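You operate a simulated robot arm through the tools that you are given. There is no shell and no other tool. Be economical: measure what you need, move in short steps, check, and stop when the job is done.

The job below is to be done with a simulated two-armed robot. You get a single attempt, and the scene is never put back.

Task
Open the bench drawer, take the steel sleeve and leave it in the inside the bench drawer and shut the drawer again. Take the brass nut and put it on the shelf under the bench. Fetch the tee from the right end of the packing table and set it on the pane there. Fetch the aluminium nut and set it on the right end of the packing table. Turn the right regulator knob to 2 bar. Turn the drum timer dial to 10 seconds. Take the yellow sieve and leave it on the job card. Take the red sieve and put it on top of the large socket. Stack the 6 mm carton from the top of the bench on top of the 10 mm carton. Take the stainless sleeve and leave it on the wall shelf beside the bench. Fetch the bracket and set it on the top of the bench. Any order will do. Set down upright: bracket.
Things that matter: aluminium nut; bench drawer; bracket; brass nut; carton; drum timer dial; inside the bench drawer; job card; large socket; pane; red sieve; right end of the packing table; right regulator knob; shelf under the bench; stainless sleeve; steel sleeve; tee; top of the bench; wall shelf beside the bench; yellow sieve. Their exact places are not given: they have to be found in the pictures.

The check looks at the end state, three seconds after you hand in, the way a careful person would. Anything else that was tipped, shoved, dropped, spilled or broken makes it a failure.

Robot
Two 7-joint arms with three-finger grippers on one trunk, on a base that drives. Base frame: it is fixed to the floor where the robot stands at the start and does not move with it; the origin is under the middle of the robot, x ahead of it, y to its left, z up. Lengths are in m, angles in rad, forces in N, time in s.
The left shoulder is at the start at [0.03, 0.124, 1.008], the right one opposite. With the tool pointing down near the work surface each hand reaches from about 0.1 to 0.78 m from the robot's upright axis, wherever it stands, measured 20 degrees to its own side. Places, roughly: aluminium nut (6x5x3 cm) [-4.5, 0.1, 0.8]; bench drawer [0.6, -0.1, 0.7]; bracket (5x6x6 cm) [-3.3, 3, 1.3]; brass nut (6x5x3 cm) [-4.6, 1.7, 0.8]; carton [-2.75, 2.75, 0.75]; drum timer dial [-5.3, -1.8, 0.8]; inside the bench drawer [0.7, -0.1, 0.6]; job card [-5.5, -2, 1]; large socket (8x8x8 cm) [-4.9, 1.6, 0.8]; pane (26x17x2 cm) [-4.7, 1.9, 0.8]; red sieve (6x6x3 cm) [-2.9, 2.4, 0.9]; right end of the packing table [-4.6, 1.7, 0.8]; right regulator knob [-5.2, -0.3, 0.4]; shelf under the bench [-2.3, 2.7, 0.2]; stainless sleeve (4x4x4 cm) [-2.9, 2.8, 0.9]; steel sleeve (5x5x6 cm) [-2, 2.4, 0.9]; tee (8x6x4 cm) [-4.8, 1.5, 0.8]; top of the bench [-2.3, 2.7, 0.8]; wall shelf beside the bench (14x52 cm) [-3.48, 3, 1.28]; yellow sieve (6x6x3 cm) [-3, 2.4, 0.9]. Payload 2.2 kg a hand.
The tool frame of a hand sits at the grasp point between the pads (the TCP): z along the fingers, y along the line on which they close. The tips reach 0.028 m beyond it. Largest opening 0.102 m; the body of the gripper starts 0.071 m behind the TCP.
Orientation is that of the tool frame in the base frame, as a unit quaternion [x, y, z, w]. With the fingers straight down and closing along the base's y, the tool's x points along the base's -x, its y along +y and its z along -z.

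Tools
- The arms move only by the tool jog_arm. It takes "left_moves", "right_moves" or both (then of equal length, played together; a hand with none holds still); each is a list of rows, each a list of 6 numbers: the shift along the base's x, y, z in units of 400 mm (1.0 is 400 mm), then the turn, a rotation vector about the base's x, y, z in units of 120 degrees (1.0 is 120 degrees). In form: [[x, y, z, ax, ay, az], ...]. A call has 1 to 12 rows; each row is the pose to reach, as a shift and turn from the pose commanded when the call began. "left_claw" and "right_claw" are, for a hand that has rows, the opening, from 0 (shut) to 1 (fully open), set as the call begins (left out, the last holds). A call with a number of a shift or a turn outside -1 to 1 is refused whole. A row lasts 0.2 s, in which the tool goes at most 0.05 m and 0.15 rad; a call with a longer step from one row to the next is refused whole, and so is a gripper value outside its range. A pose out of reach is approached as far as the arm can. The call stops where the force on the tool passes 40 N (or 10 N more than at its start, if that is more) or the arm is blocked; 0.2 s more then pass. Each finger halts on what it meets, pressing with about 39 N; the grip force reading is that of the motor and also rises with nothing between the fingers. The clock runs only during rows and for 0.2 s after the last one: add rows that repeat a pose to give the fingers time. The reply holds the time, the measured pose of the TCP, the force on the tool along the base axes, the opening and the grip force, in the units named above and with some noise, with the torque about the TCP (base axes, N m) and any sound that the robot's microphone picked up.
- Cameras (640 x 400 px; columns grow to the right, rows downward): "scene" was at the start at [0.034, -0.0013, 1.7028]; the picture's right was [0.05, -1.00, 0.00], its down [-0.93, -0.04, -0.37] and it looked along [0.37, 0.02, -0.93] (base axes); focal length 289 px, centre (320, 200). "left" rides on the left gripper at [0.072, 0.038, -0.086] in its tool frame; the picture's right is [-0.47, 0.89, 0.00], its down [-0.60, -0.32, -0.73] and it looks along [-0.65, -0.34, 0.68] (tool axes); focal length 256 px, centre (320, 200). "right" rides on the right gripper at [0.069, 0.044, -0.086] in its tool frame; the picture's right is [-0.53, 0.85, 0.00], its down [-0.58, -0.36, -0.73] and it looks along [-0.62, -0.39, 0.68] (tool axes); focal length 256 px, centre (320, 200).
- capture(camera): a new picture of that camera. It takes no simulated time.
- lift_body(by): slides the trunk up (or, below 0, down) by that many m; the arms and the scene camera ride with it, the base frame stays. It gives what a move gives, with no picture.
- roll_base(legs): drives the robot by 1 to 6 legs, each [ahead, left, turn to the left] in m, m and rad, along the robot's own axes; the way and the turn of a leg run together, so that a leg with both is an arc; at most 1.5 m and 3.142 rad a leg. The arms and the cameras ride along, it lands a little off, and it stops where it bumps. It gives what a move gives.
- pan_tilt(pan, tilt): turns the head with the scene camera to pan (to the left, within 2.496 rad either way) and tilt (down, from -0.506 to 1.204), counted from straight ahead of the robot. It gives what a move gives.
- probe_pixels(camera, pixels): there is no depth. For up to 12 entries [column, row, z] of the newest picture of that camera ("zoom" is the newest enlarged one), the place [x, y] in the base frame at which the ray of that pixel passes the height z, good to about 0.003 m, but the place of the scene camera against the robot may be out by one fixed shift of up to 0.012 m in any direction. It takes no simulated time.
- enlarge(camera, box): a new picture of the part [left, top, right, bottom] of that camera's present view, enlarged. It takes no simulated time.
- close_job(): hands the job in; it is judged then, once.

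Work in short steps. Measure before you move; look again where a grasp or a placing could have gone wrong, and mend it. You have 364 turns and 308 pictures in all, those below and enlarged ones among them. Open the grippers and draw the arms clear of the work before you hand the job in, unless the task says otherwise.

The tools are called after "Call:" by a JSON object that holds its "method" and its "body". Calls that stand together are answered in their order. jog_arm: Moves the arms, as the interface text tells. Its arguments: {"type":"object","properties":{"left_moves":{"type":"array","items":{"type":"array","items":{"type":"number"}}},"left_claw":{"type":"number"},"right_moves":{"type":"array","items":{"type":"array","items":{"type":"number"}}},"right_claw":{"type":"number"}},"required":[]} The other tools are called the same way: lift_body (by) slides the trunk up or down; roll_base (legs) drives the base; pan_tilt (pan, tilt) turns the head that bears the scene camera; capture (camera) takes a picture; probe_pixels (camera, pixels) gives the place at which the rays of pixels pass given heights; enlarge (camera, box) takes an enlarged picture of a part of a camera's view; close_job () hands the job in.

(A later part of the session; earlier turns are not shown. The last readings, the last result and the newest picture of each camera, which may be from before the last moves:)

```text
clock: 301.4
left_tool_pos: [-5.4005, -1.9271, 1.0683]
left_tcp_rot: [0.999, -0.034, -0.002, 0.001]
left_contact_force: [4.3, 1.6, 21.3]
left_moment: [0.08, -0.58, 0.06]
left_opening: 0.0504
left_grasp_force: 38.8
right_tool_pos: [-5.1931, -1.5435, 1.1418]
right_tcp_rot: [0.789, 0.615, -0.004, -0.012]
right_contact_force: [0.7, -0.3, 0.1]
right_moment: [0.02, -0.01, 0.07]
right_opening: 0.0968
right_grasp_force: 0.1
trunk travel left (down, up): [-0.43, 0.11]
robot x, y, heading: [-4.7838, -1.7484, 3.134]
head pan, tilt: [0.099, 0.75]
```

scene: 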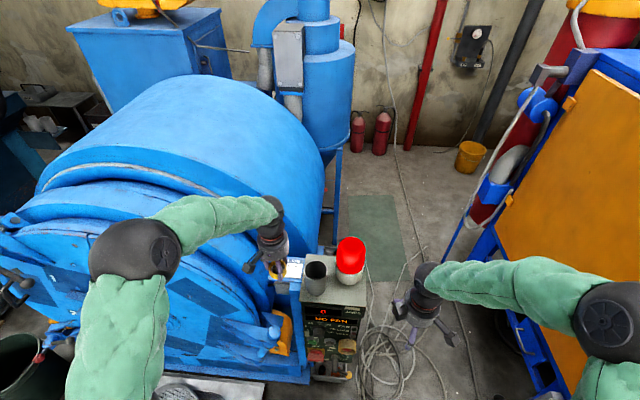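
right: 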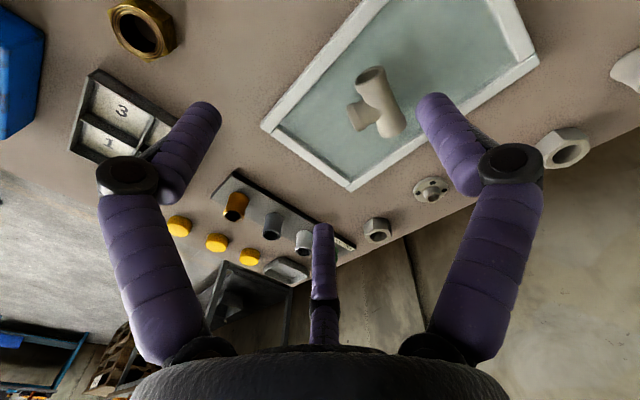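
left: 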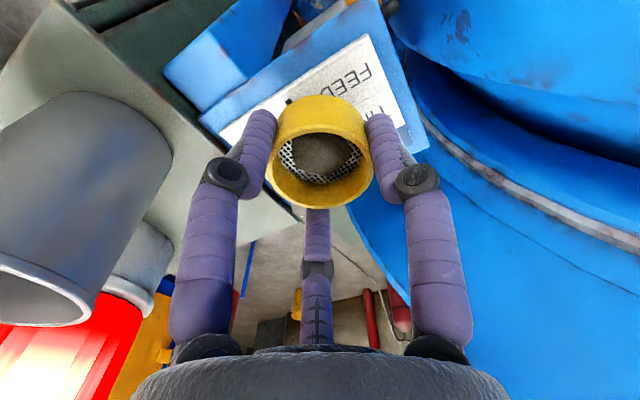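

Contact (21 N). Relieve, open moderately, and rise.

Call:
{"method": "jog_arm", "body": {"left_moves": [[0, 0, 0.005, 0, 0, 0], [0, 0, 0.005, 0, 0, 0]]}}

Call:
{"method": "jog_arm", "body": {"left_moves": [[0, 0, 0, 0, 0, 0], [0, 0, 0, 0, 0, 0], [0, 0, 0, 0, 0, 0]], "left_claw": 0.68}}

Call:
{"method": "jog_arm", "body": {"left_moves": [[0, 0, 0.04, 0, 0, 0], [0, 0, 0.12, 0, 0, 0], [0, 0, 0.24, 0, 0, 0], [0.1, 0, 0.28, 0, 0, 0], [0.2, 0, 0.28, 0, 0, 0], [0.3, 0, 0.28, 0, 0, 0], [0.4, 0, 0.28, 0, 0, 0]]}}

Call:
{"method": "enlarge", "body": {"camera": "scene", "box": [240, 230, 360, 310]}}

Call:
{"method": "enlarge", "body": {"camera": "scene", "box": [290, 290, 380, 380]}}

```text
clock: 302.0
left_tool_pos: [-5.4003, -1.9278, 1.0684]
left_tcp_rot: [0.999, -0.035, -0.001, 0.0]
left_contact_force: [-2.8, -0.2, 18.5]
left_moment: [0.06, -0.34, 0.03]
left_opening: 0.0504
left_grasp_force: 39.1
right_tool_pos: [-5.1939, -1.5436, 1.1398]
right_tcp_rot: [0.789, 0.614, -0.002, -0.012]
right_contact_force: [0.0, -0.4, 0.2]
right_moment: [0.0, 0.05, 0.04]
right_opening: 0.0967
right_grasp_force: 0.1
trunk travel left (down, up): [-0.43, 0.11]
robot x, y, heading: [-4.7816, -1.7491, 3.139]
head pan, tilt: [0.099, 0.75]
```

```text
clock: 302.8
left_tool_pos: [-5.3993, -1.9281, 1.0657]
left_tcp_rot: [0.999, -0.035, 0.002, 0.001]
left_contact_force: [0.8, -0.1, -0.1]
left_moment: [0.0, -0.03, 0.0]
left_opening: 0.0694
left_grasp_force: 0.0
right_tool_pos: [-5.1954, -1.543, 1.1397]
right_tcp_rot: [0.789, 0.614, -0.003, -0.012]
right_contact_force: [0.1, 0.0, -0.7]
right_moment: [-0.01, -0.02, -0.02]
right_opening: 0.0969
right_grasp_force: 0.1
trunk travel left (down, up): [-0.43, 0.11]
robot x, y, heading: [-4.7851, -1.7449, 3.142]
head pan, tilt: [0.099, 0.75]
```

```text
clock: 304.4
left_tool_pos: [-5.2398, -1.9276, 1.1784]
left_tcp_rot: [0.999, -0.035, 0.0, 0.001]
left_contact_force: [0.5, 0.6, -0.2]
left_moment: [0.02, 0.05, 0.0]
left_opening: 0.0694
left_grasp_force: 0.1
right_tool_pos: [-5.1938, -1.5431, 1.1412]
right_tcp_rot: [0.789, 0.614, -0.004, -0.013]
right_contact_force: [0.2, 0.1, -0.4]
right_moment: [0.01, 0.02, 0.02]
right_opening: 0.0971
right_grasp_force: 0.0
trunk travel left (down, up): [-0.43, 0.11]
robot x, y, heading: [-4.7806, -1.7463, 3.136]
head pan, tilt: [0.099, 0.75]
```

```text
5.00 times, centred on (300, 270) of scene
```

zoom: 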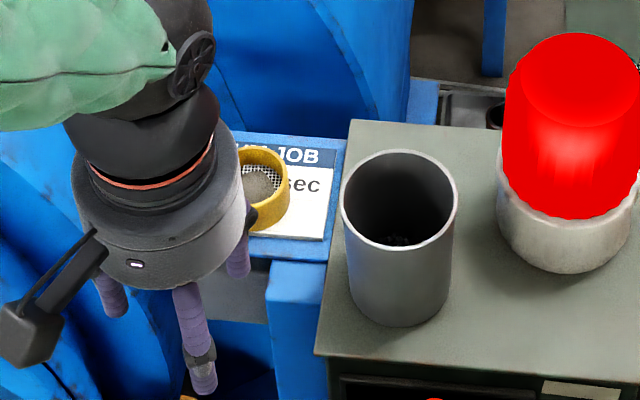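

```text
4.44 times, centred on (335, 335) of scene
```

zoom: 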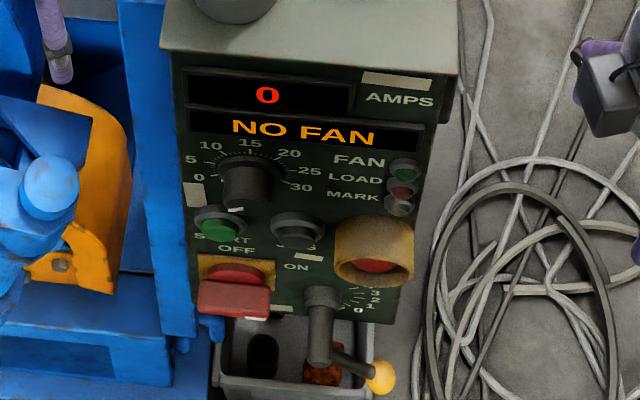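

Sieve rests on the job card. Now the timer dial; I put the left wrist camera where it faces the panel to read the pointer.

Call:
{"method": "jog_arm", "body": {"left_moves": [[0.1, 0.01, -0.05, 0, 0, 0], [0.2, 0.03, -0.1, 0, 0, 0], [0.3, 0.04, -0.16, 0, 0, 0], [0.38, 0.05, -0.22, 0, 0, 0], [0.45, 0.05, -0.3, 0, 0, 0]], "left_claw": 0.68}}

Call:
{"method": "capture", "body": {"camera": "left"}}

```text
clock: 305.6
left_tool_pos: [-5.0603, -1.9087, 1.0576]
left_tcp_rot: [0.999, -0.034, 0.001, 0.001]
left_contact_force: [0.4, 0.0, 0.7]
left_moment: [-0.03, 0.03, 0.01]
left_opening: 0.0692
left_grasp_force: 0.0
right_tool_pos: [-5.1945, -1.5427, 1.1395]
right_tcp_rot: [0.789, 0.614, -0.003, -0.012]
right_contact_force: [-0.1, -0.2, 0.3]
right_moment: [-0.02, 0.01, 0.0]
right_opening: 0.0968
right_grasp_force: 0.1
trunk travel left (down, up): [-0.43, 0.11]
robot x, y, heading: [-4.78, -1.7461, 3.137]
head pan, tilt: [0.099, 0.75]
```

```text
166 pictures are left
```

left: 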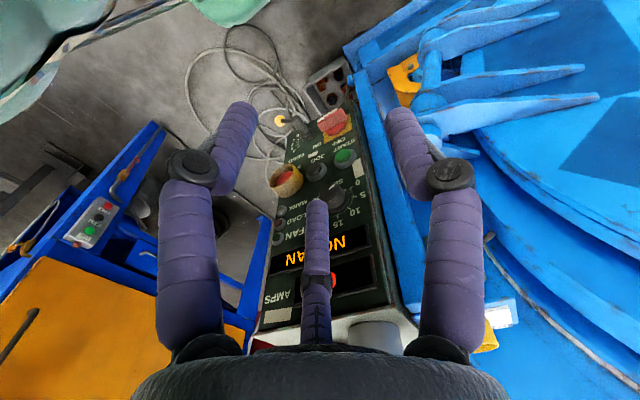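

Call:
{"method": "jog_arm", "body": {"left_moves": [[0, 0.1, 0, 0, 0, 0], [0, 0.2, 0, 0, 0, 0]]}}

Call:
{"method": "enlarge", "body": {"camera": "left", "box": [270, 90, 430, 260]}}

```text
clock: 306.2
left_tool_pos: [-5.0596, -1.827, 1.0583]
left_tcp_rot: [0.999, -0.034, 0.002, 0.002]
left_contact_force: [0.2, 1.1, -0.7]
left_moment: [-0.04, -0.03, 0.0]
left_opening: 0.0694
left_grasp_force: 0.0
right_tool_pos: [-5.1959, -1.5432, 1.1414]
right_tcp_rot: [0.789, 0.614, -0.003, -0.012]
right_contact_force: [0.3, 0.4, 0.2]
right_moment: [-0.03, -0.03, 0.01]
right_opening: 0.0969
right_grasp_force: 0.1
trunk travel left (down, up): [-0.43, 0.11]
robot x, y, heading: [-4.783, -1.7477, 3.137]
head pan, tilt: [0.099, 0.75]
```

```text
2.35 times, centred on (350, 175) of left
```

zoom: 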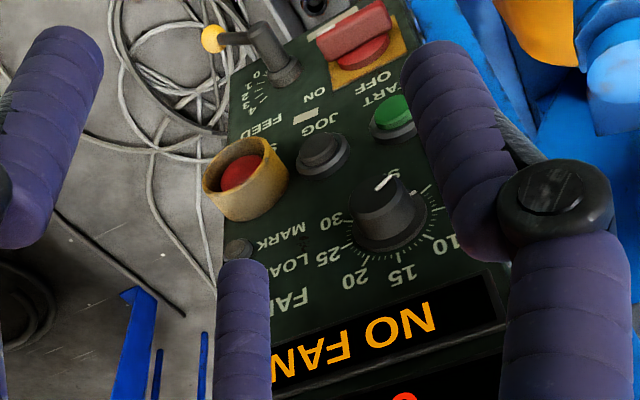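

Pointer is at "0" (≈−108°); 10 s lies at ≈−36°, so it needs ≈72° clockwise. I locate the dial by triangulation.

Call:
{"method": "capture", "body": {"camera": "scene"}}

Call:
{"method": "probe_pixels", "body": {"camera": "scene", "pixels": [[319.2, 329.4, 0.75], [319.2, 329.4, 0.8], [319.2, 329.4, 0.85]]}}

Call:
{"method": "probe_pixels", "body": {"camera": "zoom", "pixels": [[382, 207, 0.75], [382, 207, 0.8], [382, 207, 0.85], [440, 245, 0.8], [358, 278, 0.8]]}}

Call:
{"method": "enlarge", "body": {"camera": "scene", "box": [290, 290, 370, 360]}}

```text
164 pictures are left
```

scene: 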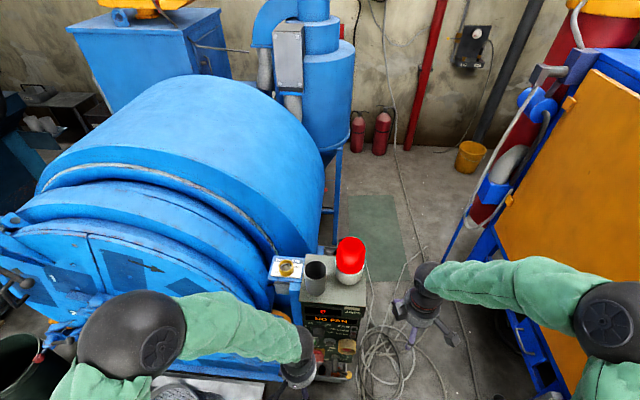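

```text
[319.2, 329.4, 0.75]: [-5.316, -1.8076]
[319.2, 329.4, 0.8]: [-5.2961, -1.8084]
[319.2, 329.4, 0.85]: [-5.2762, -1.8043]
```

```text
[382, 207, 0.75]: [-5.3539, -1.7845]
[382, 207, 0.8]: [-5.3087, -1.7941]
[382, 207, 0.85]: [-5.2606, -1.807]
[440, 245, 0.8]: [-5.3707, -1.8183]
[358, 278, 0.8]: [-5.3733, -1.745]
```

```text
5.71 times, centred on (330, 325) of scene
```

zoom: 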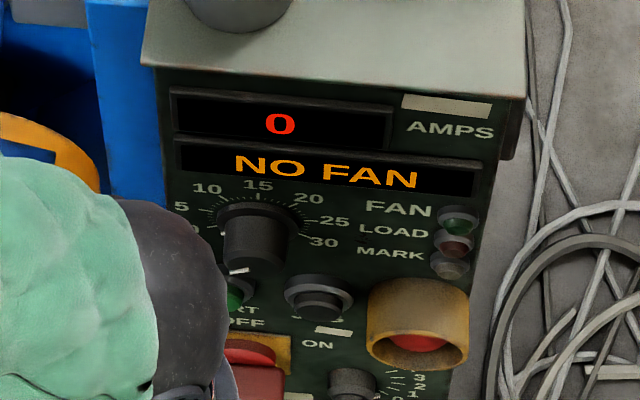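

Dial base ≈(-5.287, -1.803, 0.824). I need the left hand horizontal; back off 0.28 m first, then pitch the hand forward.

Call:
{"method": "roll_base", "body": {"legs": [[-0.28, 0, 0]]}}

Call:
{"method": "jog_arm", "body": {"left_moves": [[-0.05, 0, 0.02, 0, 0.0625, 0], [-0.1, 0, 0.04, 0, 0.125, 0], [-0.15, 0, 0.05, 0, 0.1875, 0], [-0.2, 0, 0.05, 0, 0.25, 0], [-0.25, 0, 0.05, 0, 0.3125, 0], [-0.3, 0, 0.05, 0, 0.375, 0], [-0.35, 0, 0.05, 0, 0.4375, 0], [-0.4, 0, 0.05, 0, 0.5, 0], [-0.45, 0, 0.05, 0, 0.5625, 0], [-0.5, 0, 0.05, 0, 0.625, 0], [-0.55, 0, 0.05, 0, 0.6875, 0], [-0.6, 0, 0.05, 0, 0.75, 0]], "left_claw": 0.8}}

Call:
{"method": "capture", "body": {"camera": "left"}}

Call:
{"method": "capture", "body": {"camera": "scene"}}

```text
clock: 308.1
left_tool_pos: [-4.7773, -1.8277, 1.0584]
left_tcp_rot: [0.999, -0.036, 0.001, 0.0]
left_contact_force: [0.3, 0.6, 0.6]
left_moment: [0.0, 0.01, 0.01]
left_opening: 0.0693
left_grasp_force: 0.0
right_tool_pos: [-4.9117, -1.5435, 1.1404]
right_tcp_rot: [0.79, 0.613, -0.003, -0.012]
right_contact_force: [-0.4, 0.6, 1.0]
right_moment: [0.0, 0.03, 0.03]
right_opening: 0.097
right_grasp_force: 0.0
trunk travel left (down, up): [-0.43, 0.11]
robot x, y, heading: [-4.498, -1.7452, 3.141]
head pan, tilt: [0.099, 0.75]
```

```text
clock: 310.7
left_tool_pos: [-5.0079, -1.7759, 1.0962]
left_tcp_rot: [0.711, -0.017, -0.702, 0.036]
left_contact_force: [-1.6, 0.2, -0.1]
left_moment: [-0.02, 0.03, 0.01]
left_opening: 0.0817
left_grasp_force: 0.1
left hand out of reach, approached as far as the arm can: row 10, 11, 12
right_tool_pos: [-4.913, -1.5443, 1.1387]
right_tcp_rot: [0.789, 0.615, -0.003, -0.012]
right_contact_force: [-0.2, 0.2, -0.6]
right_moment: [-0.03, 0.0, 0.0]
right_opening: 0.0968
right_grasp_force: 0.0
trunk travel left (down, up): [-0.43, 0.11]
robot x, y, heading: [-4.4977, -1.7457, 3.138]
head pan, tilt: [0.099, 0.75]
```

```text
162 pictures are left
```

left: 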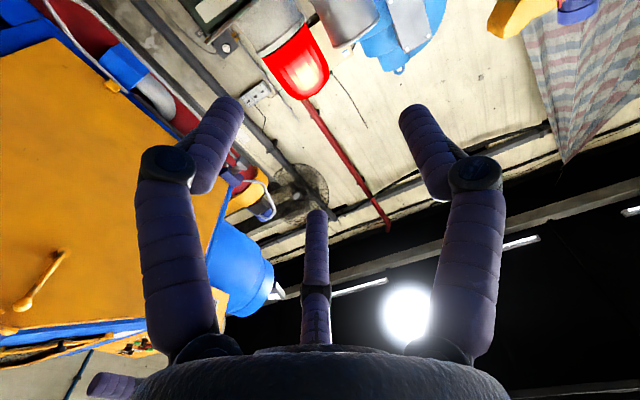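

```text
161 pictures are left
```

scene: 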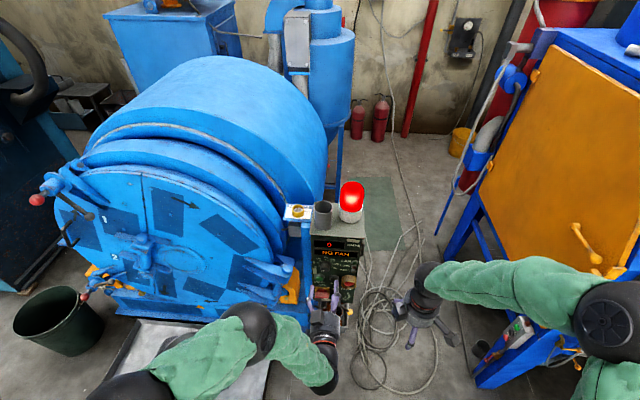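

Hand is horizontal. I keep this arm shape and use trunk and base to position: lower the trunk by 0.27.

Call:
{"method": "lift_body", "body": {"by": -0.27}}

Call:
{"method": "capture", "body": {"camera": "scene"}}

Call:
{"method": "capture", "body": {"camera": "left"}}

```text
clock: 313.5
left_tool_pos: [-5.0061, -1.778, 0.8275]
left_tcp_rot: [0.711, -0.015, -0.702, 0.035]
left_contact_force: [0.4, 0.4, -0.4]
left_moment: [0.0, 0.03, 0.01]
left_opening: 0.0818
left_grasp_force: 0.1
right_tool_pos: [-4.9127, -1.5443, 0.8708]
right_tcp_rot: [0.789, 0.614, -0.003, -0.012]
right_contact_force: [0.9, 0.3, -0.7]
right_moment: [-0.04, 0.01, 0.01]
right_opening: 0.097
right_grasp_force: 0.0
trunk travel left (down, up): [-0.16, 0.38]
robot x, y, heading: [-4.4985, -1.7477, 3.14]
head pan, tilt: [0.099, 0.75]
```

```text
160 pictures are left
```

scene: 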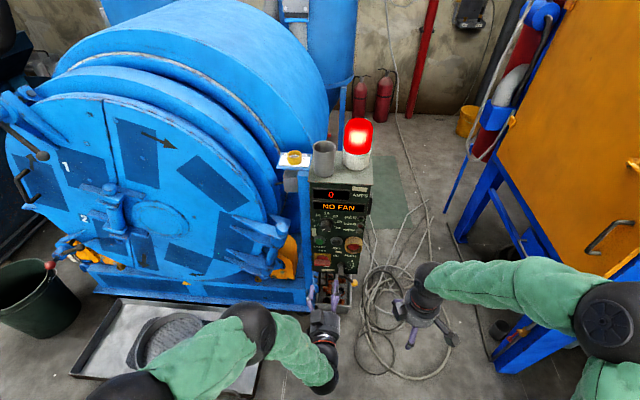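

```text
159 pictures are left
```

left: 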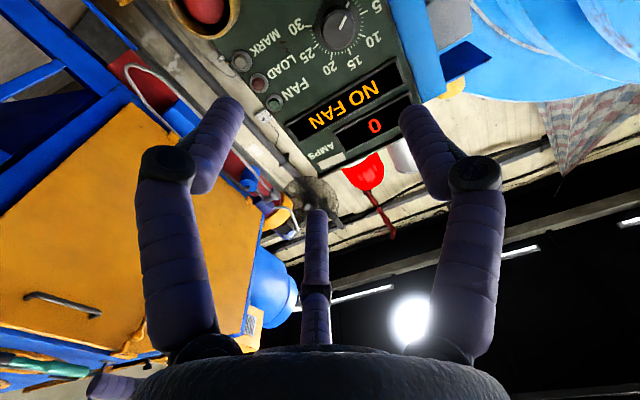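

Call:
{"method": "enlarge", "body": {"camera": "left", "box": [270, 0, 410, 90]}}

Call:
{"method": "enlarge", "body": {"camera": "scene", "box": [300, 180, 390, 290]}}

```text
4.44 times, centred on (340, 45) of left
```

zoom: 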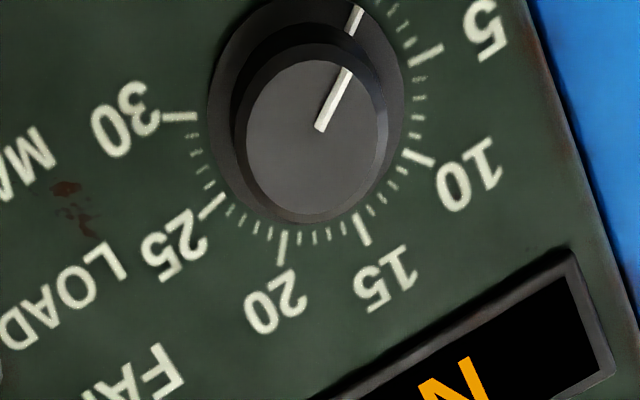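

```text
3.64 times, centred on (345, 235) of scene
```

zoom: 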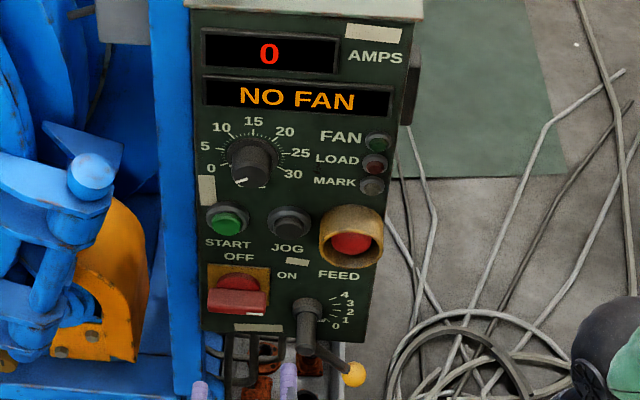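

Call:
{"method": "probe_pixels", "body": {"camera": "scene", "pixels": [[326.3, 223.5, 0.8], [326.3, 223.5, 0.824], [326.3, 223.5, 0.85]]}}

Call:
{"method": "probe_pixels", "body": {"camera": "left", "pixels": [[337.3, 25.2, 0.8], [337.3, 25.2, 0.824], [337.3, 25.2, 0.85], [320, 185, 0.83]]}}

```text
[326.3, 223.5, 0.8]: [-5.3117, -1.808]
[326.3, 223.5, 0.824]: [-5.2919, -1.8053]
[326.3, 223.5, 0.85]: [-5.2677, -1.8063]
```

```text
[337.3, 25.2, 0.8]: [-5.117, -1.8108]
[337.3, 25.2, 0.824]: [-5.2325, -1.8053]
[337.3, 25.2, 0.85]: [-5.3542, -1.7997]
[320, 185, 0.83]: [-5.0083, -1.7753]
```

Dial centre refined: (-5.282, -1.804, 0.834). I approach with the base by 0.15 m, then pre-rotate the hand +40° about the approach axis.

Call:
{"method": "roll_base", "body": {"legs": [[0.15, 0.026, 0]]}}

Call:
{"method": "jog_arm", "body": {"left_moves": [[0, 0, 0, 0.06, 0, 0], [0, 0, 0, 0.12, 0, 0], [0, 0, 0, 0.18, 0, 0], [0, 0, 0, 0.24, 0, 0], [0, 0, 0, 0.3, 0, 0], [0, 0, 0, 0.34, 0, 0], [0, 0, 0, 0.34, 0, 0]]}}

Call:
{"method": "capture", "body": {"camera": "scene"}}

```text
clock: 314.9
left_tool_pos: [-5.1562, -1.8038, 0.8267]
left_tcp_rot: [0.711, -0.015, -0.702, 0.034]
left_contact_force: [-0.7, 0.2, -0.4]
left_moment: [-0.04, -0.03, -0.03]
left_opening: 0.0817
left_grasp_force: 0.0
right_tool_pos: [-5.0623, -1.5694, 0.8705]
right_tcp_rot: [0.789, 0.614, -0.003, -0.011]
right_contact_force: [-0.7, -0.1, 0.1]
right_moment: [0.02, 0.0, -0.01]
right_opening: 0.0969
right_grasp_force: 0.1
trunk travel left (down, up): [-0.16, 0.38]
robot x, y, heading: [-4.6476, -1.7719, 3.141]
head pan, tilt: [0.099, 0.75]
```

```text
clock: 316.5
left_tool_pos: [-5.154, -1.8065, 0.8404]
left_tcp_rot: [0.709, 0.089, -0.696, -0.069]
left_contact_force: [0.0, 0.2, 0.2]
left_moment: [0.02, -0.01, -0.03]
left_opening: 0.0816
left_grasp_force: 0.0
left hand out of reach, approached as far as the arm can: row 3, 4, 5, 6, 7
right_tool_pos: [-5.0615, -1.5698, 0.8709]
right_tcp_rot: [0.79, 0.613, -0.003, -0.013]
right_contact_force: [0.5, -0.5, -0.4]
right_moment: [0.01, -0.03, 0.02]
right_opening: 0.0966
right_grasp_force: 0.1
trunk travel left (down, up): [-0.16, 0.38]
robot x, y, heading: [-4.6452, -1.7711, 3.137]
head pan, tilt: [0.099, 0.75]
```

```text
156 pictures are left
```

scene: 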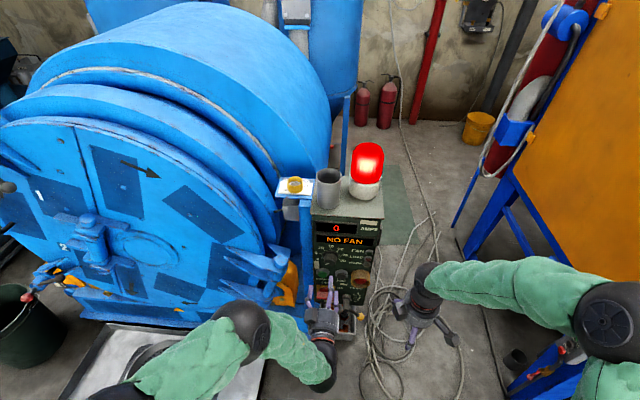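

Positive roll is limited (~15°). I test the negative direction, which is the one needed for turning.

Call:
{"method": "jog_arm", "body": {"left_moves": [[0, 0, 0, -0.0667, 0, 0], [0, 0, 0, -0.1333, 0, 0], [0, 0, 0, -0.2, 0, 0], [0, 0, 0, -0.2667, 0, 0], [0, 0, 0, -0.3333, 0, 0], [0, 0, 0, -0.4, 0, 0], [0, 0, 0, -0.4667, 0, 0], [0, 0, 0, -0.5333, 0, 0], [0, 0, 0, -0.6, 0, 0], [0, 0, 0, -0.6667, 0, 0], [0, 0, 0, -0.7333, 0, 0], [0, 0, 0, -0.8, 0, 0]]}}

Call:
{"method": "capture", "body": {"camera": "left"}}

```text
clock: 319.1
left_tool_pos: [-5.1553, -1.806, 0.8396]
left_tcp_rot: [-0.528, 0.458, 0.53, -0.481]
left_contact_force: [0.4, -0.2, -0.3]
left_moment: [0.0, 0.02, 0.02]
left_opening: 0.0815
left_grasp_force: 0.2
right_tool_pos: [-5.0605, -1.5693, 0.8717]
right_tcp_rot: [0.789, 0.615, -0.003, -0.012]
right_contact_force: [-0.2, -0.4, -0.2]
right_moment: [-0.01, 0.03, -0.03]
right_opening: 0.097
right_grasp_force: 0.1
trunk travel left (down, up): [-0.16, 0.38]
robot x, y, heading: [-4.6491, -1.7748, 3.134]
head pan, tilt: [0.099, 0.75]
```

```text
155 pictures are left
```

left: 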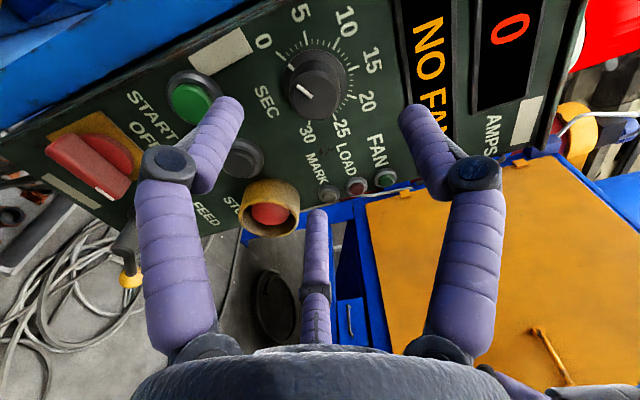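

Call:
{"method": "enlarge", "body": {"camera": "left", "box": [240, 0, 400, 150]}}

```text
2.67 times, centred on (320, 75) of left
```

zoom: 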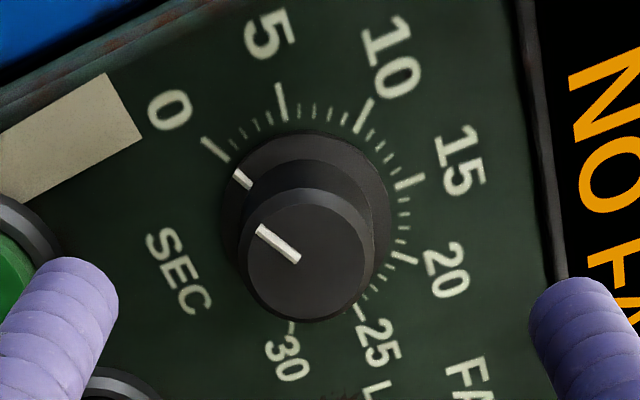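

Call:
{"method": "probe_pixels", "body": {"camera": "left", "pixels": [[314.8, 79.9, 0.82], [314.8, 79.9, 0.83], [314.8, 79.9, 0.835], [314.8, 79.9, 0.81]]}}

```text
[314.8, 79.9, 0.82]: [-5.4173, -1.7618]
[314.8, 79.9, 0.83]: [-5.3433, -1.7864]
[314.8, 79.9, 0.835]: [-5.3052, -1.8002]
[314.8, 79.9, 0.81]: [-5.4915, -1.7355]
```

Dial ticks are 40° per 5 s; pointer at/just below 0, so ≈80–85° clockwise needed. Axis ≈(-1.807, 0.837), I'm aligned. I roll back +88° to have travel, then advance.

Call:
{"method": "jog_arm", "body": {"left_moves": [[0, 0, 0, 0.0617, 0, 0], [0, 0, 0, 0.1233, 0, 0], [0, 0, 0, 0.185, 0, 0], [0, 0, 0, 0.2467, 0, 0], [0, 0, 0, 0.3083, 0, 0], [0, 0, 0, 0.37, 0, 0], [0, 0, 0, 0.4317, 0, 0], [0, 0, 0, 0.4933, 0, 0], [0, 0, 0, 0.555, 0, 0], [0, 0, 0, 0.6167, 0, 0], [0, 0, 0, 0.6783, 0, 0], [0, 0, 0, 0.74, 0, 0]]}}

Call:
{"method": "jog_arm", "body": {"left_moves": [[-0.06, 0, -0.003, 0, 0, 0], [-0.12, 0, -0.005, 0, 0, 0], [-0.17, 0, -0.005, 0, 0, 0], [-0.2, 0, -0.005, 0, 0, 0], [-0.225, 0, -0.005, 0, 0, 0], [-0.225, 0, -0.005, 0, 0, 0]]}}

Call:
{"method": "enlarge", "body": {"camera": "scene", "box": [290, 210, 390, 330]}}

```text
clock: 321.7
left_tool_pos: [-5.1543, -1.8062, 0.8415]
left_tcp_rot: [0.712, 0.044, -0.7, -0.025]
left_contact_force: [0.3, -0.4, -0.2]
left_moment: [-0.01, 0.01, -0.03]
left_opening: 0.0815
left_grasp_force: 0.1
right_tool_pos: [-5.0615, -1.5697, 0.8702]
right_tcp_rot: [0.789, 0.614, -0.003, -0.012]
right_contact_force: [0.1, -0.4, 0.2]
right_moment: [-0.01, 0.0, -0.04]
right_opening: 0.0967
right_grasp_force: 0.1
trunk travel left (down, up): [-0.16, 0.38]
robot x, y, heading: [-4.6504, -1.7714, 3.14]
head pan, tilt: [0.099, 0.75]
```

```text
clock: 323.1
left_tool_pos: [-5.2415, -1.7952, 0.8443]
left_tcp_rot: [0.713, 0.047, -0.699, -0.021]
left_contact_force: [0.1, 0.5, -0.2]
left_moment: [0.0, 0.02, -0.01]
left_opening: 0.0817
left_grasp_force: 0.0
left hand out of reach, approached as far as the arm can: row 2, 3, 4, 5, 6
right_tool_pos: [-5.0602, -1.5697, 0.87]
right_tcp_rot: [0.789, 0.615, -0.003, -0.011]
right_contact_force: [1.2, -0.1, 0.0]
right_moment: [-0.01, -0.02, 0.02]
right_opening: 0.0971
right_grasp_force: 0.1
trunk travel left (down, up): [-0.16, 0.38]
robot x, y, heading: [-4.6479, -1.7736, 3.137]
head pan, tilt: [0.099, 0.75]
```

```text
3.33 times, centred on (340, 270) of scene
```

zoom: 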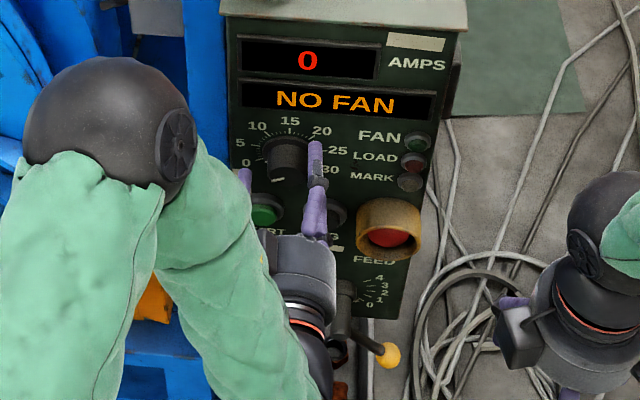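

Call:
{"method": "jog_arm", "body": {"left_moves": [[0.01, -0.015, -0.008, -0.05, 0, 0], [0.01, -0.03, -0.0175, -0.1, 0, 0], [0, -0.03, -0.0175, -0.15, 0, 0], [0, -0.03, -0.0175, -0.15, 0, 0]]}}

Call:
{"method": "enlarge", "body": {"camera": "scene", "box": [290, 210, 390, 330]}}

```text
clock: 324.1
left_tool_pos: [-5.2376, -1.794, 0.8415]
left_tcp_rot: [0.709, -0.063, -0.697, 0.09]
left_contact_force: [-0.2, 0.0, 0.1]
left_moment: [-0.01, 0.01, 0.04]
left_opening: 0.0816
left_grasp_force: 0.0
left hand out of reach, approached as far as the arm can: row 1, 2, 3, 4
right_tool_pos: [-5.0616, -1.5697, 0.8708]
right_tcp_rot: [0.789, 0.614, -0.003, -0.013]
right_contact_force: [0.6, 0.2, 0.2]
right_moment: [0.0, -0.01, -0.03]
right_opening: 0.0967
right_grasp_force: 0.1
trunk travel left (down, up): [-0.16, 0.38]
robot x, y, heading: [-4.6466, -1.773, 3.14]
head pan, tilt: [0.099, 0.75]
```

```text
3.33 times, centred on (340, 270) of scene
```

zoom: 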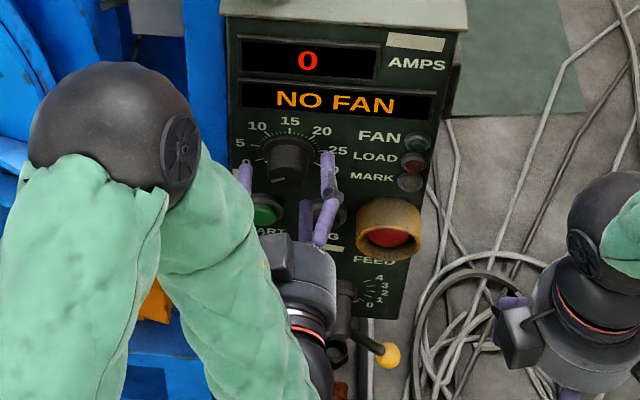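

Forward extension hits arm limits; I retract the arm to its good pose and use the base for the advance.

Call:
{"method": "jog_arm", "body": {"left_moves": [[0.07, -0.01, 0, 0, 0, 0], [0.14, -0.02, 0, 0, 0, 0], [0.2, -0.03, -0.005, 0, 0, 0], [0.21, -0.03, -0.01, 0, 0, 0], [0.21, -0.03, -0.01, 0, 0, 0]]}}

```text
clock: 325.3
left_tool_pos: [-5.1539, -1.8052, 0.8371]
left_tcp_rot: [0.707, -0.066, -0.699, 0.087]
left_contact_force: [-0.5, 0.5, 0.1]
left_moment: [0.0, -0.01, -0.01]
left_opening: 0.0815
left_grasp_force: 0.0
right_tool_pos: [-5.0607, -1.5694, 0.8695]
right_tcp_rot: [0.789, 0.614, -0.003, -0.012]
right_contact_force: [0.6, 0.5, -0.4]
right_moment: [0.04, 0.0, -0.01]
right_opening: 0.0969
right_grasp_force: 0.1
trunk travel left (down, up): [-0.16, 0.38]
robot x, y, heading: [-4.6522, -1.7741, 3.138]
head pan, tilt: [0.099, 0.75]
```

Call:
{"method": "roll_base", "body": {"legs": [[0.092, 0, 0]]}}

Call:
{"method": "capture", "body": {"camera": "left"}}

Call:
{"method": "capture", "body": {"camera": "scene"}}

Call:
{"method": "enlarge", "body": {"camera": "scene", "box": [300, 220, 400, 350]}}

```text
clock: 326.4
left_tool_pos: [-5.2477, -1.806, 0.8348]
left_tcp_rot: [0.708, -0.065, -0.698, 0.087]
left_contact_force: [-0.3, 0.1, 1.0]
left_moment: [0.03, -0.02, 0.04]
left_opening: 0.0818
left_grasp_force: 0.0
right_tool_pos: [-5.1535, -1.5707, 0.8694]
right_tcp_rot: [0.789, 0.615, -0.002, -0.011]
right_contact_force: [-1.0, 0.2, -0.7]
right_moment: [0.0, -0.05, -0.01]
right_opening: 0.0968
right_grasp_force: 0.1
trunk travel left (down, up): [-0.16, 0.38]
robot x, y, heading: [-4.7405, -1.7713, 3.139]
head pan, tilt: [0.099, 0.75]
```

```text
151 pictures are left
```

left: 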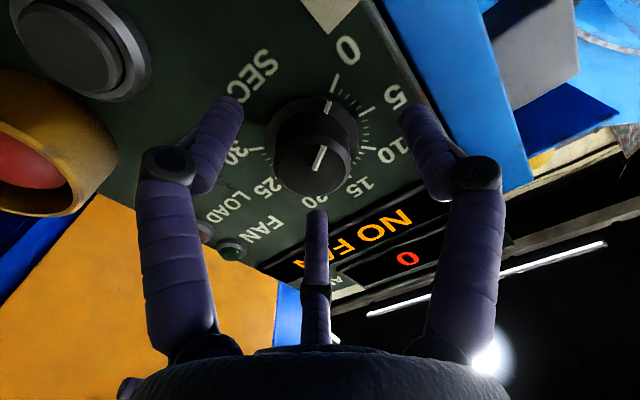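

```text
150 pictures are left
```

scene: 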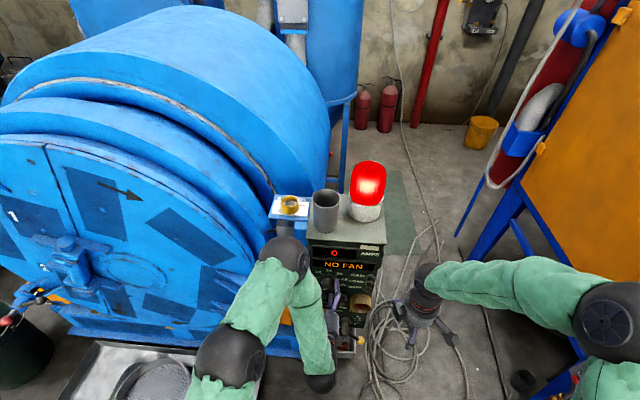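

```text
3.08 times, centred on (350, 285) of scene
```

zoom: 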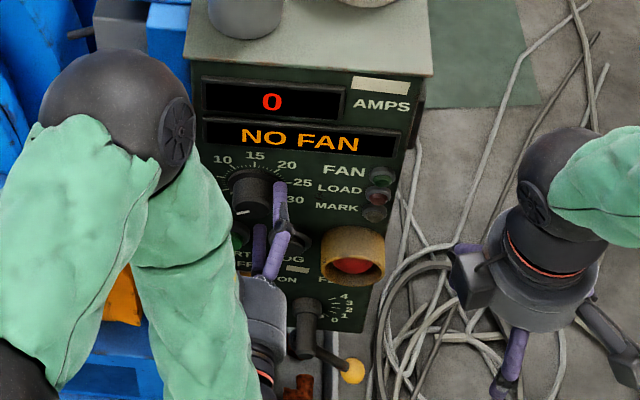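

Knob sits between the fingers. Close the left gripper.

Call:
{"method": "jog_arm", "body": {"left_moves": [[0, 0, 0, 0, 0, 0], [0, 0, 0, 0, 0, 0], [0, 0, 0, 0, 0, 0], [0, 0, 0, 0, 0, 0]], "left_claw": 0}}

Call:
{"method": "capture", "body": {"camera": "left"}}

```text
clock: 327.4
left_tool_pos: [-5.2439, -1.8047, 0.837]
left_tcp_rot: [0.707, -0.066, -0.699, 0.087]
left_contact_force: [7.3, 4.8, 6.0]
left_moment: [0.02, 0.13, -0.44]
left_opening: 0.0448
left_grasp_force: 39.3
right_tool_pos: [-5.1523, -1.5688, 0.8705]
right_tcp_rot: [0.789, 0.614, -0.004, -0.012]
right_contact_force: [0.0, 0.6, 0.6]
right_moment: [0.0, 0.02, 0.01]
right_opening: 0.0969
right_grasp_force: 0.1
trunk travel left (down, up): [-0.16, 0.38]
robot x, y, heading: [-4.7392, -1.7766, 3.137]
head pan, tilt: [0.099, 0.75]
```

```text
148 pictures are left
```

left: 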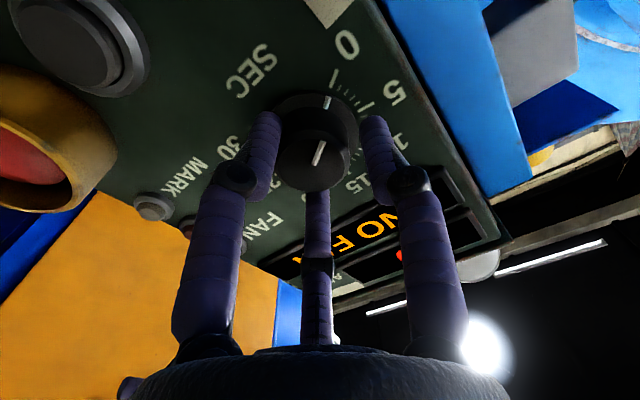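

Gripped. Turn clockwise (−x axis) by 80°.

Call:
{"method": "jog_arm", "body": {"left_moves": [[0, 0, 0, -0.0556, 0, 0], [0, 0, 0, -0.1111, 0, 0], [0, 0, 0, -0.1667, 0, 0], [0, 0, 0, -0.2222, 0, 0], [0, 0, 0, -0.2778, 0, 0], [0, 0, 0, -0.3333, 0, 0], [0, 0, 0, -0.3889, 0, 0], [0, 0, 0, -0.4444, 0, 0], [0, 0, 0, -0.5, 0, 0], [0, 0, 0, -0.5556, 0, 0], [0, 0, 0, -0.6111, 0, 0], [0, 0, 0, -0.6667, 0, 0]]}}

Call:
{"method": "capture", "body": {"camera": "left"}}

Call:
{"method": "enlarge", "body": {"camera": "scene", "box": [300, 220, 400, 350]}}

```text
clock: 330.0
left_tool_pos: [-5.245, -1.8021, 0.8355]
left_tcp_rot: [0.487, -0.502, -0.489, 0.521]
left_contact_force: [4.0, 32.3, -20.2]
left_moment: [-0.02, 0.24, -1.42]
left_opening: 0.0405
left_grasp_force: 44.8
right_tool_pos: [-5.1538, -1.5684, 0.8689]
right_tcp_rot: [0.789, 0.614, -0.003, -0.011]
right_contact_force: [0.8, -0.2, -0.8]
right_moment: [-0.02, -0.02, -0.03]
right_opening: 0.0968
right_grasp_force: 0.0
trunk travel left (down, up): [-0.16, 0.38]
robot x, y, heading: [-4.7368, -1.7722, 3.141]
head pan, tilt: [0.099, 0.75]
```

```text
147 pictures are left
```

left: 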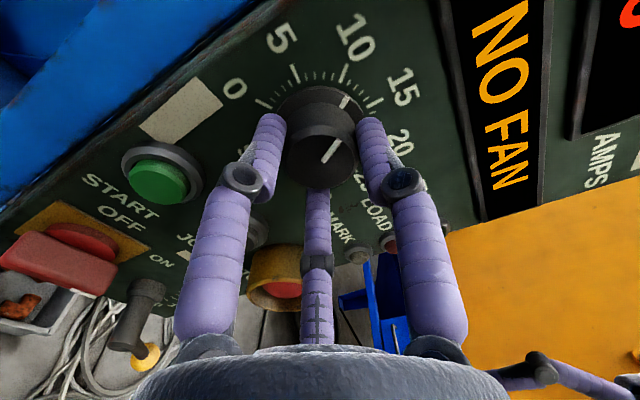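

```text
3.08 times, centred on (350, 285) of scene
```

zoom: 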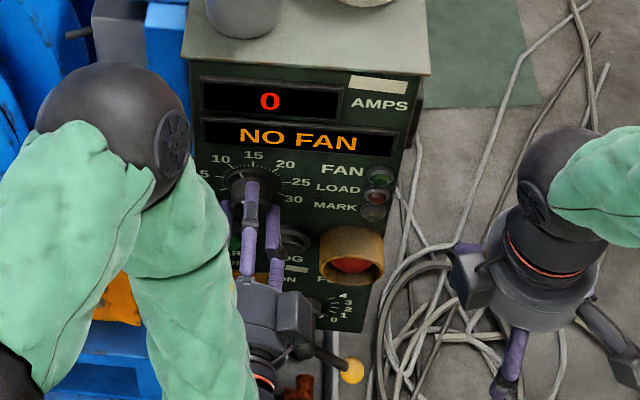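

Call:
{"method": "enlarge", "body": {"camera": "left", "box": [240, 20, 420, 190]}}

```text
2.35 times, centred on (330, 105) of left
```

zoom: 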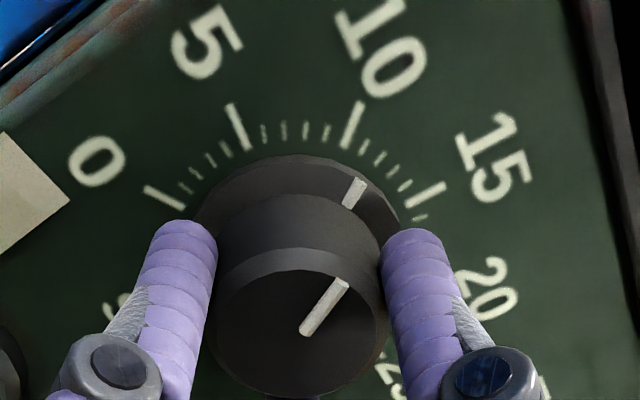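

The pointer appears near/after 10. I release, back off 9 cm, and read the dial from the earlier vantage point.

Call:
{"method": "jog_arm", "body": {"left_moves": [[0, 0, 0, 0, 0, 0], [0, 0, 0, 0, 0, 0], [0, 0, 0, 0, 0, 0]], "left_claw": 0.8}}

Call:
{"method": "roll_base", "body": {"legs": [[-0.09, 0, 0]]}}

Call:
{"method": "enlarge", "body": {"camera": "left", "box": [240, 0, 400, 150]}}

```text
clock: 330.8
left_tool_pos: [-5.2461, -1.8039, 0.8376]
left_tcp_rot: [0.488, -0.498, -0.491, 0.523]
left_contact_force: [-0.1, 0.4, -1.4]
left_moment: [0.0, -0.01, 0.01]
left_opening: 0.0817
left_grasp_force: 0.0
right_tool_pos: [-5.1532, -1.5695, 0.8711]
right_tcp_rot: [0.789, 0.614, -0.003, -0.012]
right_contact_force: [0.5, 0.3, 0.5]
right_moment: [-0.01, 0.02, 0.0]
right_opening: 0.0971
right_grasp_force: 0.1
trunk travel left (down, up): [-0.16, 0.38]
robot x, y, heading: [-4.7394, -1.773, 3.137]
head pan, tilt: [0.099, 0.75]
```

```text
clock: 331.9
left_tool_pos: [-5.1555, -1.8042, 0.839]
left_tcp_rot: [0.487, -0.498, -0.491, 0.523]
left_contact_force: [0.0, -0.1, 0.5]
left_moment: [-0.01, -0.01, -0.03]
left_opening: 0.0818
left_grasp_force: 0.1
right_tool_pos: [-5.0628, -1.57, 0.8704]
right_tcp_rot: [0.789, 0.614, -0.003, -0.013]
right_contact_force: [-0.4, 0.2, -0.2]
right_moment: [0.02, 0.02, 0.0]
right_opening: 0.0971
right_grasp_force: 0.0
trunk travel left (down, up): [-0.16, 0.38]
robot x, y, heading: [-4.6518, -1.7758, 3.138]
head pan, tilt: [0.099, 0.75]
```

```text
2.67 times, centred on (320, 75) of left
```

zoom: 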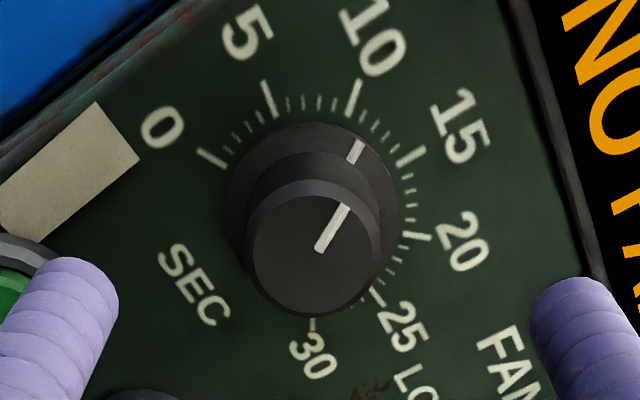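

Reading from this view: 10-tick at 22°, pointer at ≈34° → ~11.5 s. I go back in, grip, and turn back 12°.

Call:
{"method": "roll_base", "body": {"legs": [[0.09, 0, 0]]}}

Call:
{"method": "jog_arm", "body": {"left_moves": [[0, 0, 0, 0, 0, 0], [0, 0, 0, 0, 0, 0], [0, 0, 0, 0, 0, 0], [0, 0, 0, 0, 0, 0]], "left_claw": 0}}

Call:
{"method": "jog_arm", "body": {"left_moves": [[0, 0, 0, 0.03, 0, 0], [0, 0, 0, 0.06, 0, 0], [0, 0, 0, 0.09, 0, 0], [0, 0, 0, 0.1, 0, 0], [0, 0, 0, 0.1, 0, 0]]}}

Call:
{"method": "jog_arm", "body": {"left_moves": [[0, 0, 0, 0, 0, 0], [0, 0, 0, 0, 0, 0], [0, 0, 0, 0, 0, 0]], "left_claw": 0.8}}

Call:
{"method": "roll_base", "body": {"legs": [[-0.09, 0, 0]]}}

Call:
{"method": "enlarge", "body": {"camera": "left", "box": [240, 0, 400, 150]}}

```text
clock: 333.0
left_tool_pos: [-5.2477, -1.8035, 0.8364]
left_tcp_rot: [0.488, -0.498, -0.491, 0.522]
left_contact_force: [-0.2, 0.4, -0.7]
left_moment: [-0.02, 0.02, 0.02]
left_opening: 0.0814
left_grasp_force: 0.0
right_tool_pos: [-5.155, -1.5701, 0.8697]
right_tcp_rot: [0.788, 0.615, -0.002, -0.011]
right_contact_force: [-0.6, -0.4, 0.3]
right_moment: [0.01, -0.04, 0.02]
right_opening: 0.0971
right_grasp_force: 0.1
trunk travel left (down, up): [-0.16, 0.38]
robot x, y, heading: [-4.7445, -1.7691, 3.141]
head pan, tilt: [0.099, 0.75]
```

```text
clock: 334.0
left_tool_pos: [-5.2468, -1.8003, 0.8355]
left_tcp_rot: [0.488, -0.501, -0.49, 0.52]
left_contact_force: [7.4, 28.7, -18.6]
left_moment: [0.01, -0.09, -1.13]
left_opening: 0.0406
left_grasp_force: 45.1
right_tool_pos: [-5.1549, -1.5685, 0.8689]
right_tcp_rot: [0.788, 0.615, -0.004, -0.011]
right_contact_force: [0.3, 0.2, -0.1]
right_moment: [0.0, -0.02, -0.01]
right_opening: 0.0967
right_grasp_force: 0.1
trunk travel left (down, up): [-0.16, 0.38]
robot x, y, heading: [-4.7391, -1.772, 3.138]
head pan, tilt: [0.099, 0.75]
```

```text
clock: 335.2
left_tool_pos: [-5.2463, -1.8007, 0.8353]
left_tcp_rot: [0.54, -0.448, -0.539, 0.466]
left_contact_force: [15.8, 34.5, -22.6]
left_moment: [0.01, -0.52, -0.97]
left_opening: 0.0407
left_grasp_force: 44.8
right_tool_pos: [-5.1556, -1.5681, 0.8692]
right_tcp_rot: [0.788, 0.615, -0.003, -0.01]
right_contact_force: [0.2, -0.6, -0.3]
right_moment: [0.0, 0.01, 0.04]
right_opening: 0.0967
right_grasp_force: 0.1
trunk travel left (down, up): [-0.16, 0.38]
robot x, y, heading: [-4.739, -1.7719, 3.135]
head pan, tilt: [0.099, 0.75]
```

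```text
clock: 336.0
left_tool_pos: [-5.246, -1.805, 0.8384]
left_tcp_rot: [-0.539, 0.444, 0.54, -0.469]
left_contact_force: [0.2, 0.3, -1.5]
left_moment: [0.0, 0.0, 0.03]
left_opening: 0.0816
left_grasp_force: 0.1
right_tool_pos: [-5.154, -1.57, 0.87]
right_tcp_rot: [0.789, 0.614, -0.003, -0.012]
right_contact_force: [0.0, 0.1, 0.4]
right_moment: [-0.02, -0.01, 0.02]
right_opening: 0.0968
right_grasp_force: 0.1
trunk travel left (down, up): [-0.16, 0.38]
robot x, y, heading: [-4.7394, -1.7716, 3.143]
head pan, tilt: [0.099, 0.75]
```

```text
clock: 337.1
left_tool_pos: [-5.1556, -1.8054, 0.8389]
left_tcp_rot: [-0.54, 0.444, 0.54, -0.469]
left_contact_force: [0.4, 0.8, 0.7]
left_moment: [0.01, -0.01, 0.02]
left_opening: 0.0815
left_grasp_force: 0.0
right_tool_pos: [-5.0635, -1.5711, 0.8702]
right_tcp_rot: [0.788, 0.615, -0.003, -0.013]
right_contact_force: [0.5, 0.6, 0.8]
right_moment: [-0.03, 0.07, 0.02]
right_opening: 0.0968
right_grasp_force: 0.1
trunk travel left (down, up): [-0.16, 0.38]
robot x, y, heading: [-4.6514, -1.7759, 3.143]
head pan, tilt: [0.099, 0.75]
```

```text
2.67 times, centred on (320, 75) of left
```

zoom: 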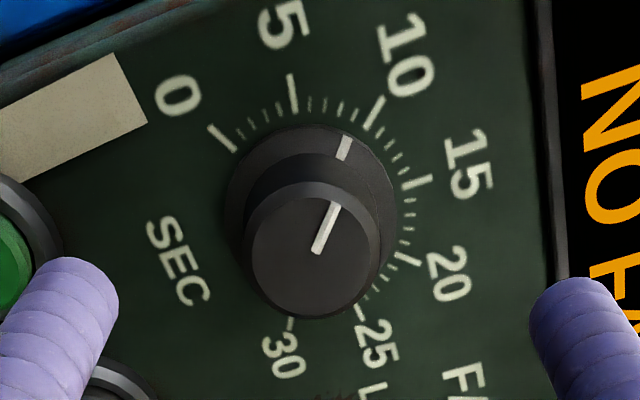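

Now ≈8.8 s. I regrip and watch the pointer before and after a small clockwise correction.

Call:
{"method": "roll_base", "body": {"legs": [[0.09, 0, 0]]}}

Call:
{"method": "enlarge", "body": {"camera": "left", "box": [240, 20, 420, 190]}}

Call:
{"method": "jog_arm", "body": {"left_moves": [[0, 0, 0, 0, 0, 0], [0, 0, 0, 0, 0, 0], [0, 0, 0, 0, 0, 0], [0, 0, 0, 0, 0, 0]], "left_claw": 0}}

Call:
{"method": "enlarge", "body": {"camera": "left", "box": [240, 20, 420, 190]}}

```text
clock: 338.2
left_tool_pos: [-5.2486, -1.8044, 0.8376]
left_tcp_rot: [0.541, -0.445, -0.539, 0.468]
left_contact_force: [-0.4, -0.1, 0.6]
left_moment: [0.02, 0.0, -0.03]
left_opening: 0.0817
left_grasp_force: 0.0
right_tool_pos: [-5.1552, -1.5703, 0.8698]
right_tcp_rot: [0.788, 0.615, -0.003, -0.011]
right_contact_force: [1.0, 0.2, -0.3]
right_moment: [0.02, -0.05, 0.0]
right_opening: 0.0969
right_grasp_force: 0.1
trunk travel left (down, up): [-0.16, 0.38]
robot x, y, heading: [-4.7404, -1.7707, 3.144]
head pan, tilt: [0.099, 0.75]
```

```text
2.35 times, centred on (330, 105) of left
```

zoom: 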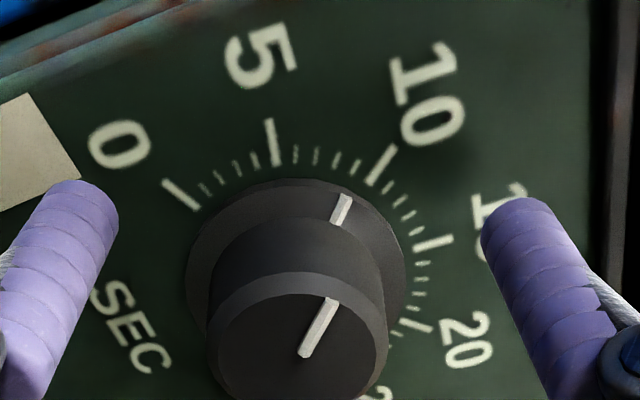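

```text
clock: 339.2
left_tool_pos: [-5.2448, -1.8004, 0.8361]
left_tcp_rot: [0.539, -0.447, -0.539, 0.467]
left_contact_force: [7.6, 29.7, -16.6]
left_moment: [0.02, -0.34, -0.97]
left_opening: 0.0405
left_grasp_force: 44.9
right_tool_pos: [-5.1546, -1.5681, 0.8688]
right_tcp_rot: [0.788, 0.615, -0.004, -0.011]
right_contact_force: [-0.5, 0.4, 0.5]
right_moment: [-0.02, 0.0, 0.01]
right_opening: 0.0966
right_grasp_force: 0.0
trunk travel left (down, up): [-0.16, 0.38]
robot x, y, heading: [-4.7424, -1.7709, 3.144]
head pan, tilt: [0.099, 0.75]
```

```text
2.35 times, centred on (330, 105) of left
```

zoom: 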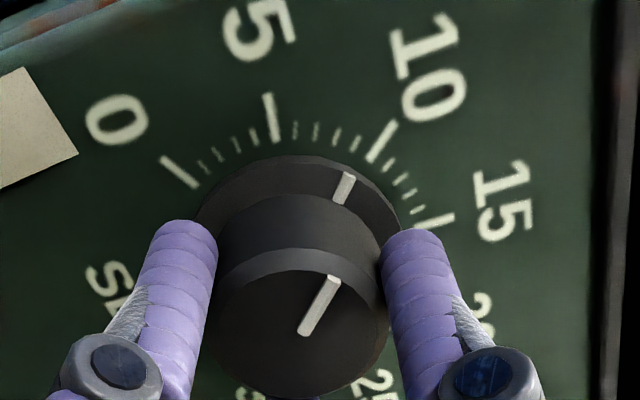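

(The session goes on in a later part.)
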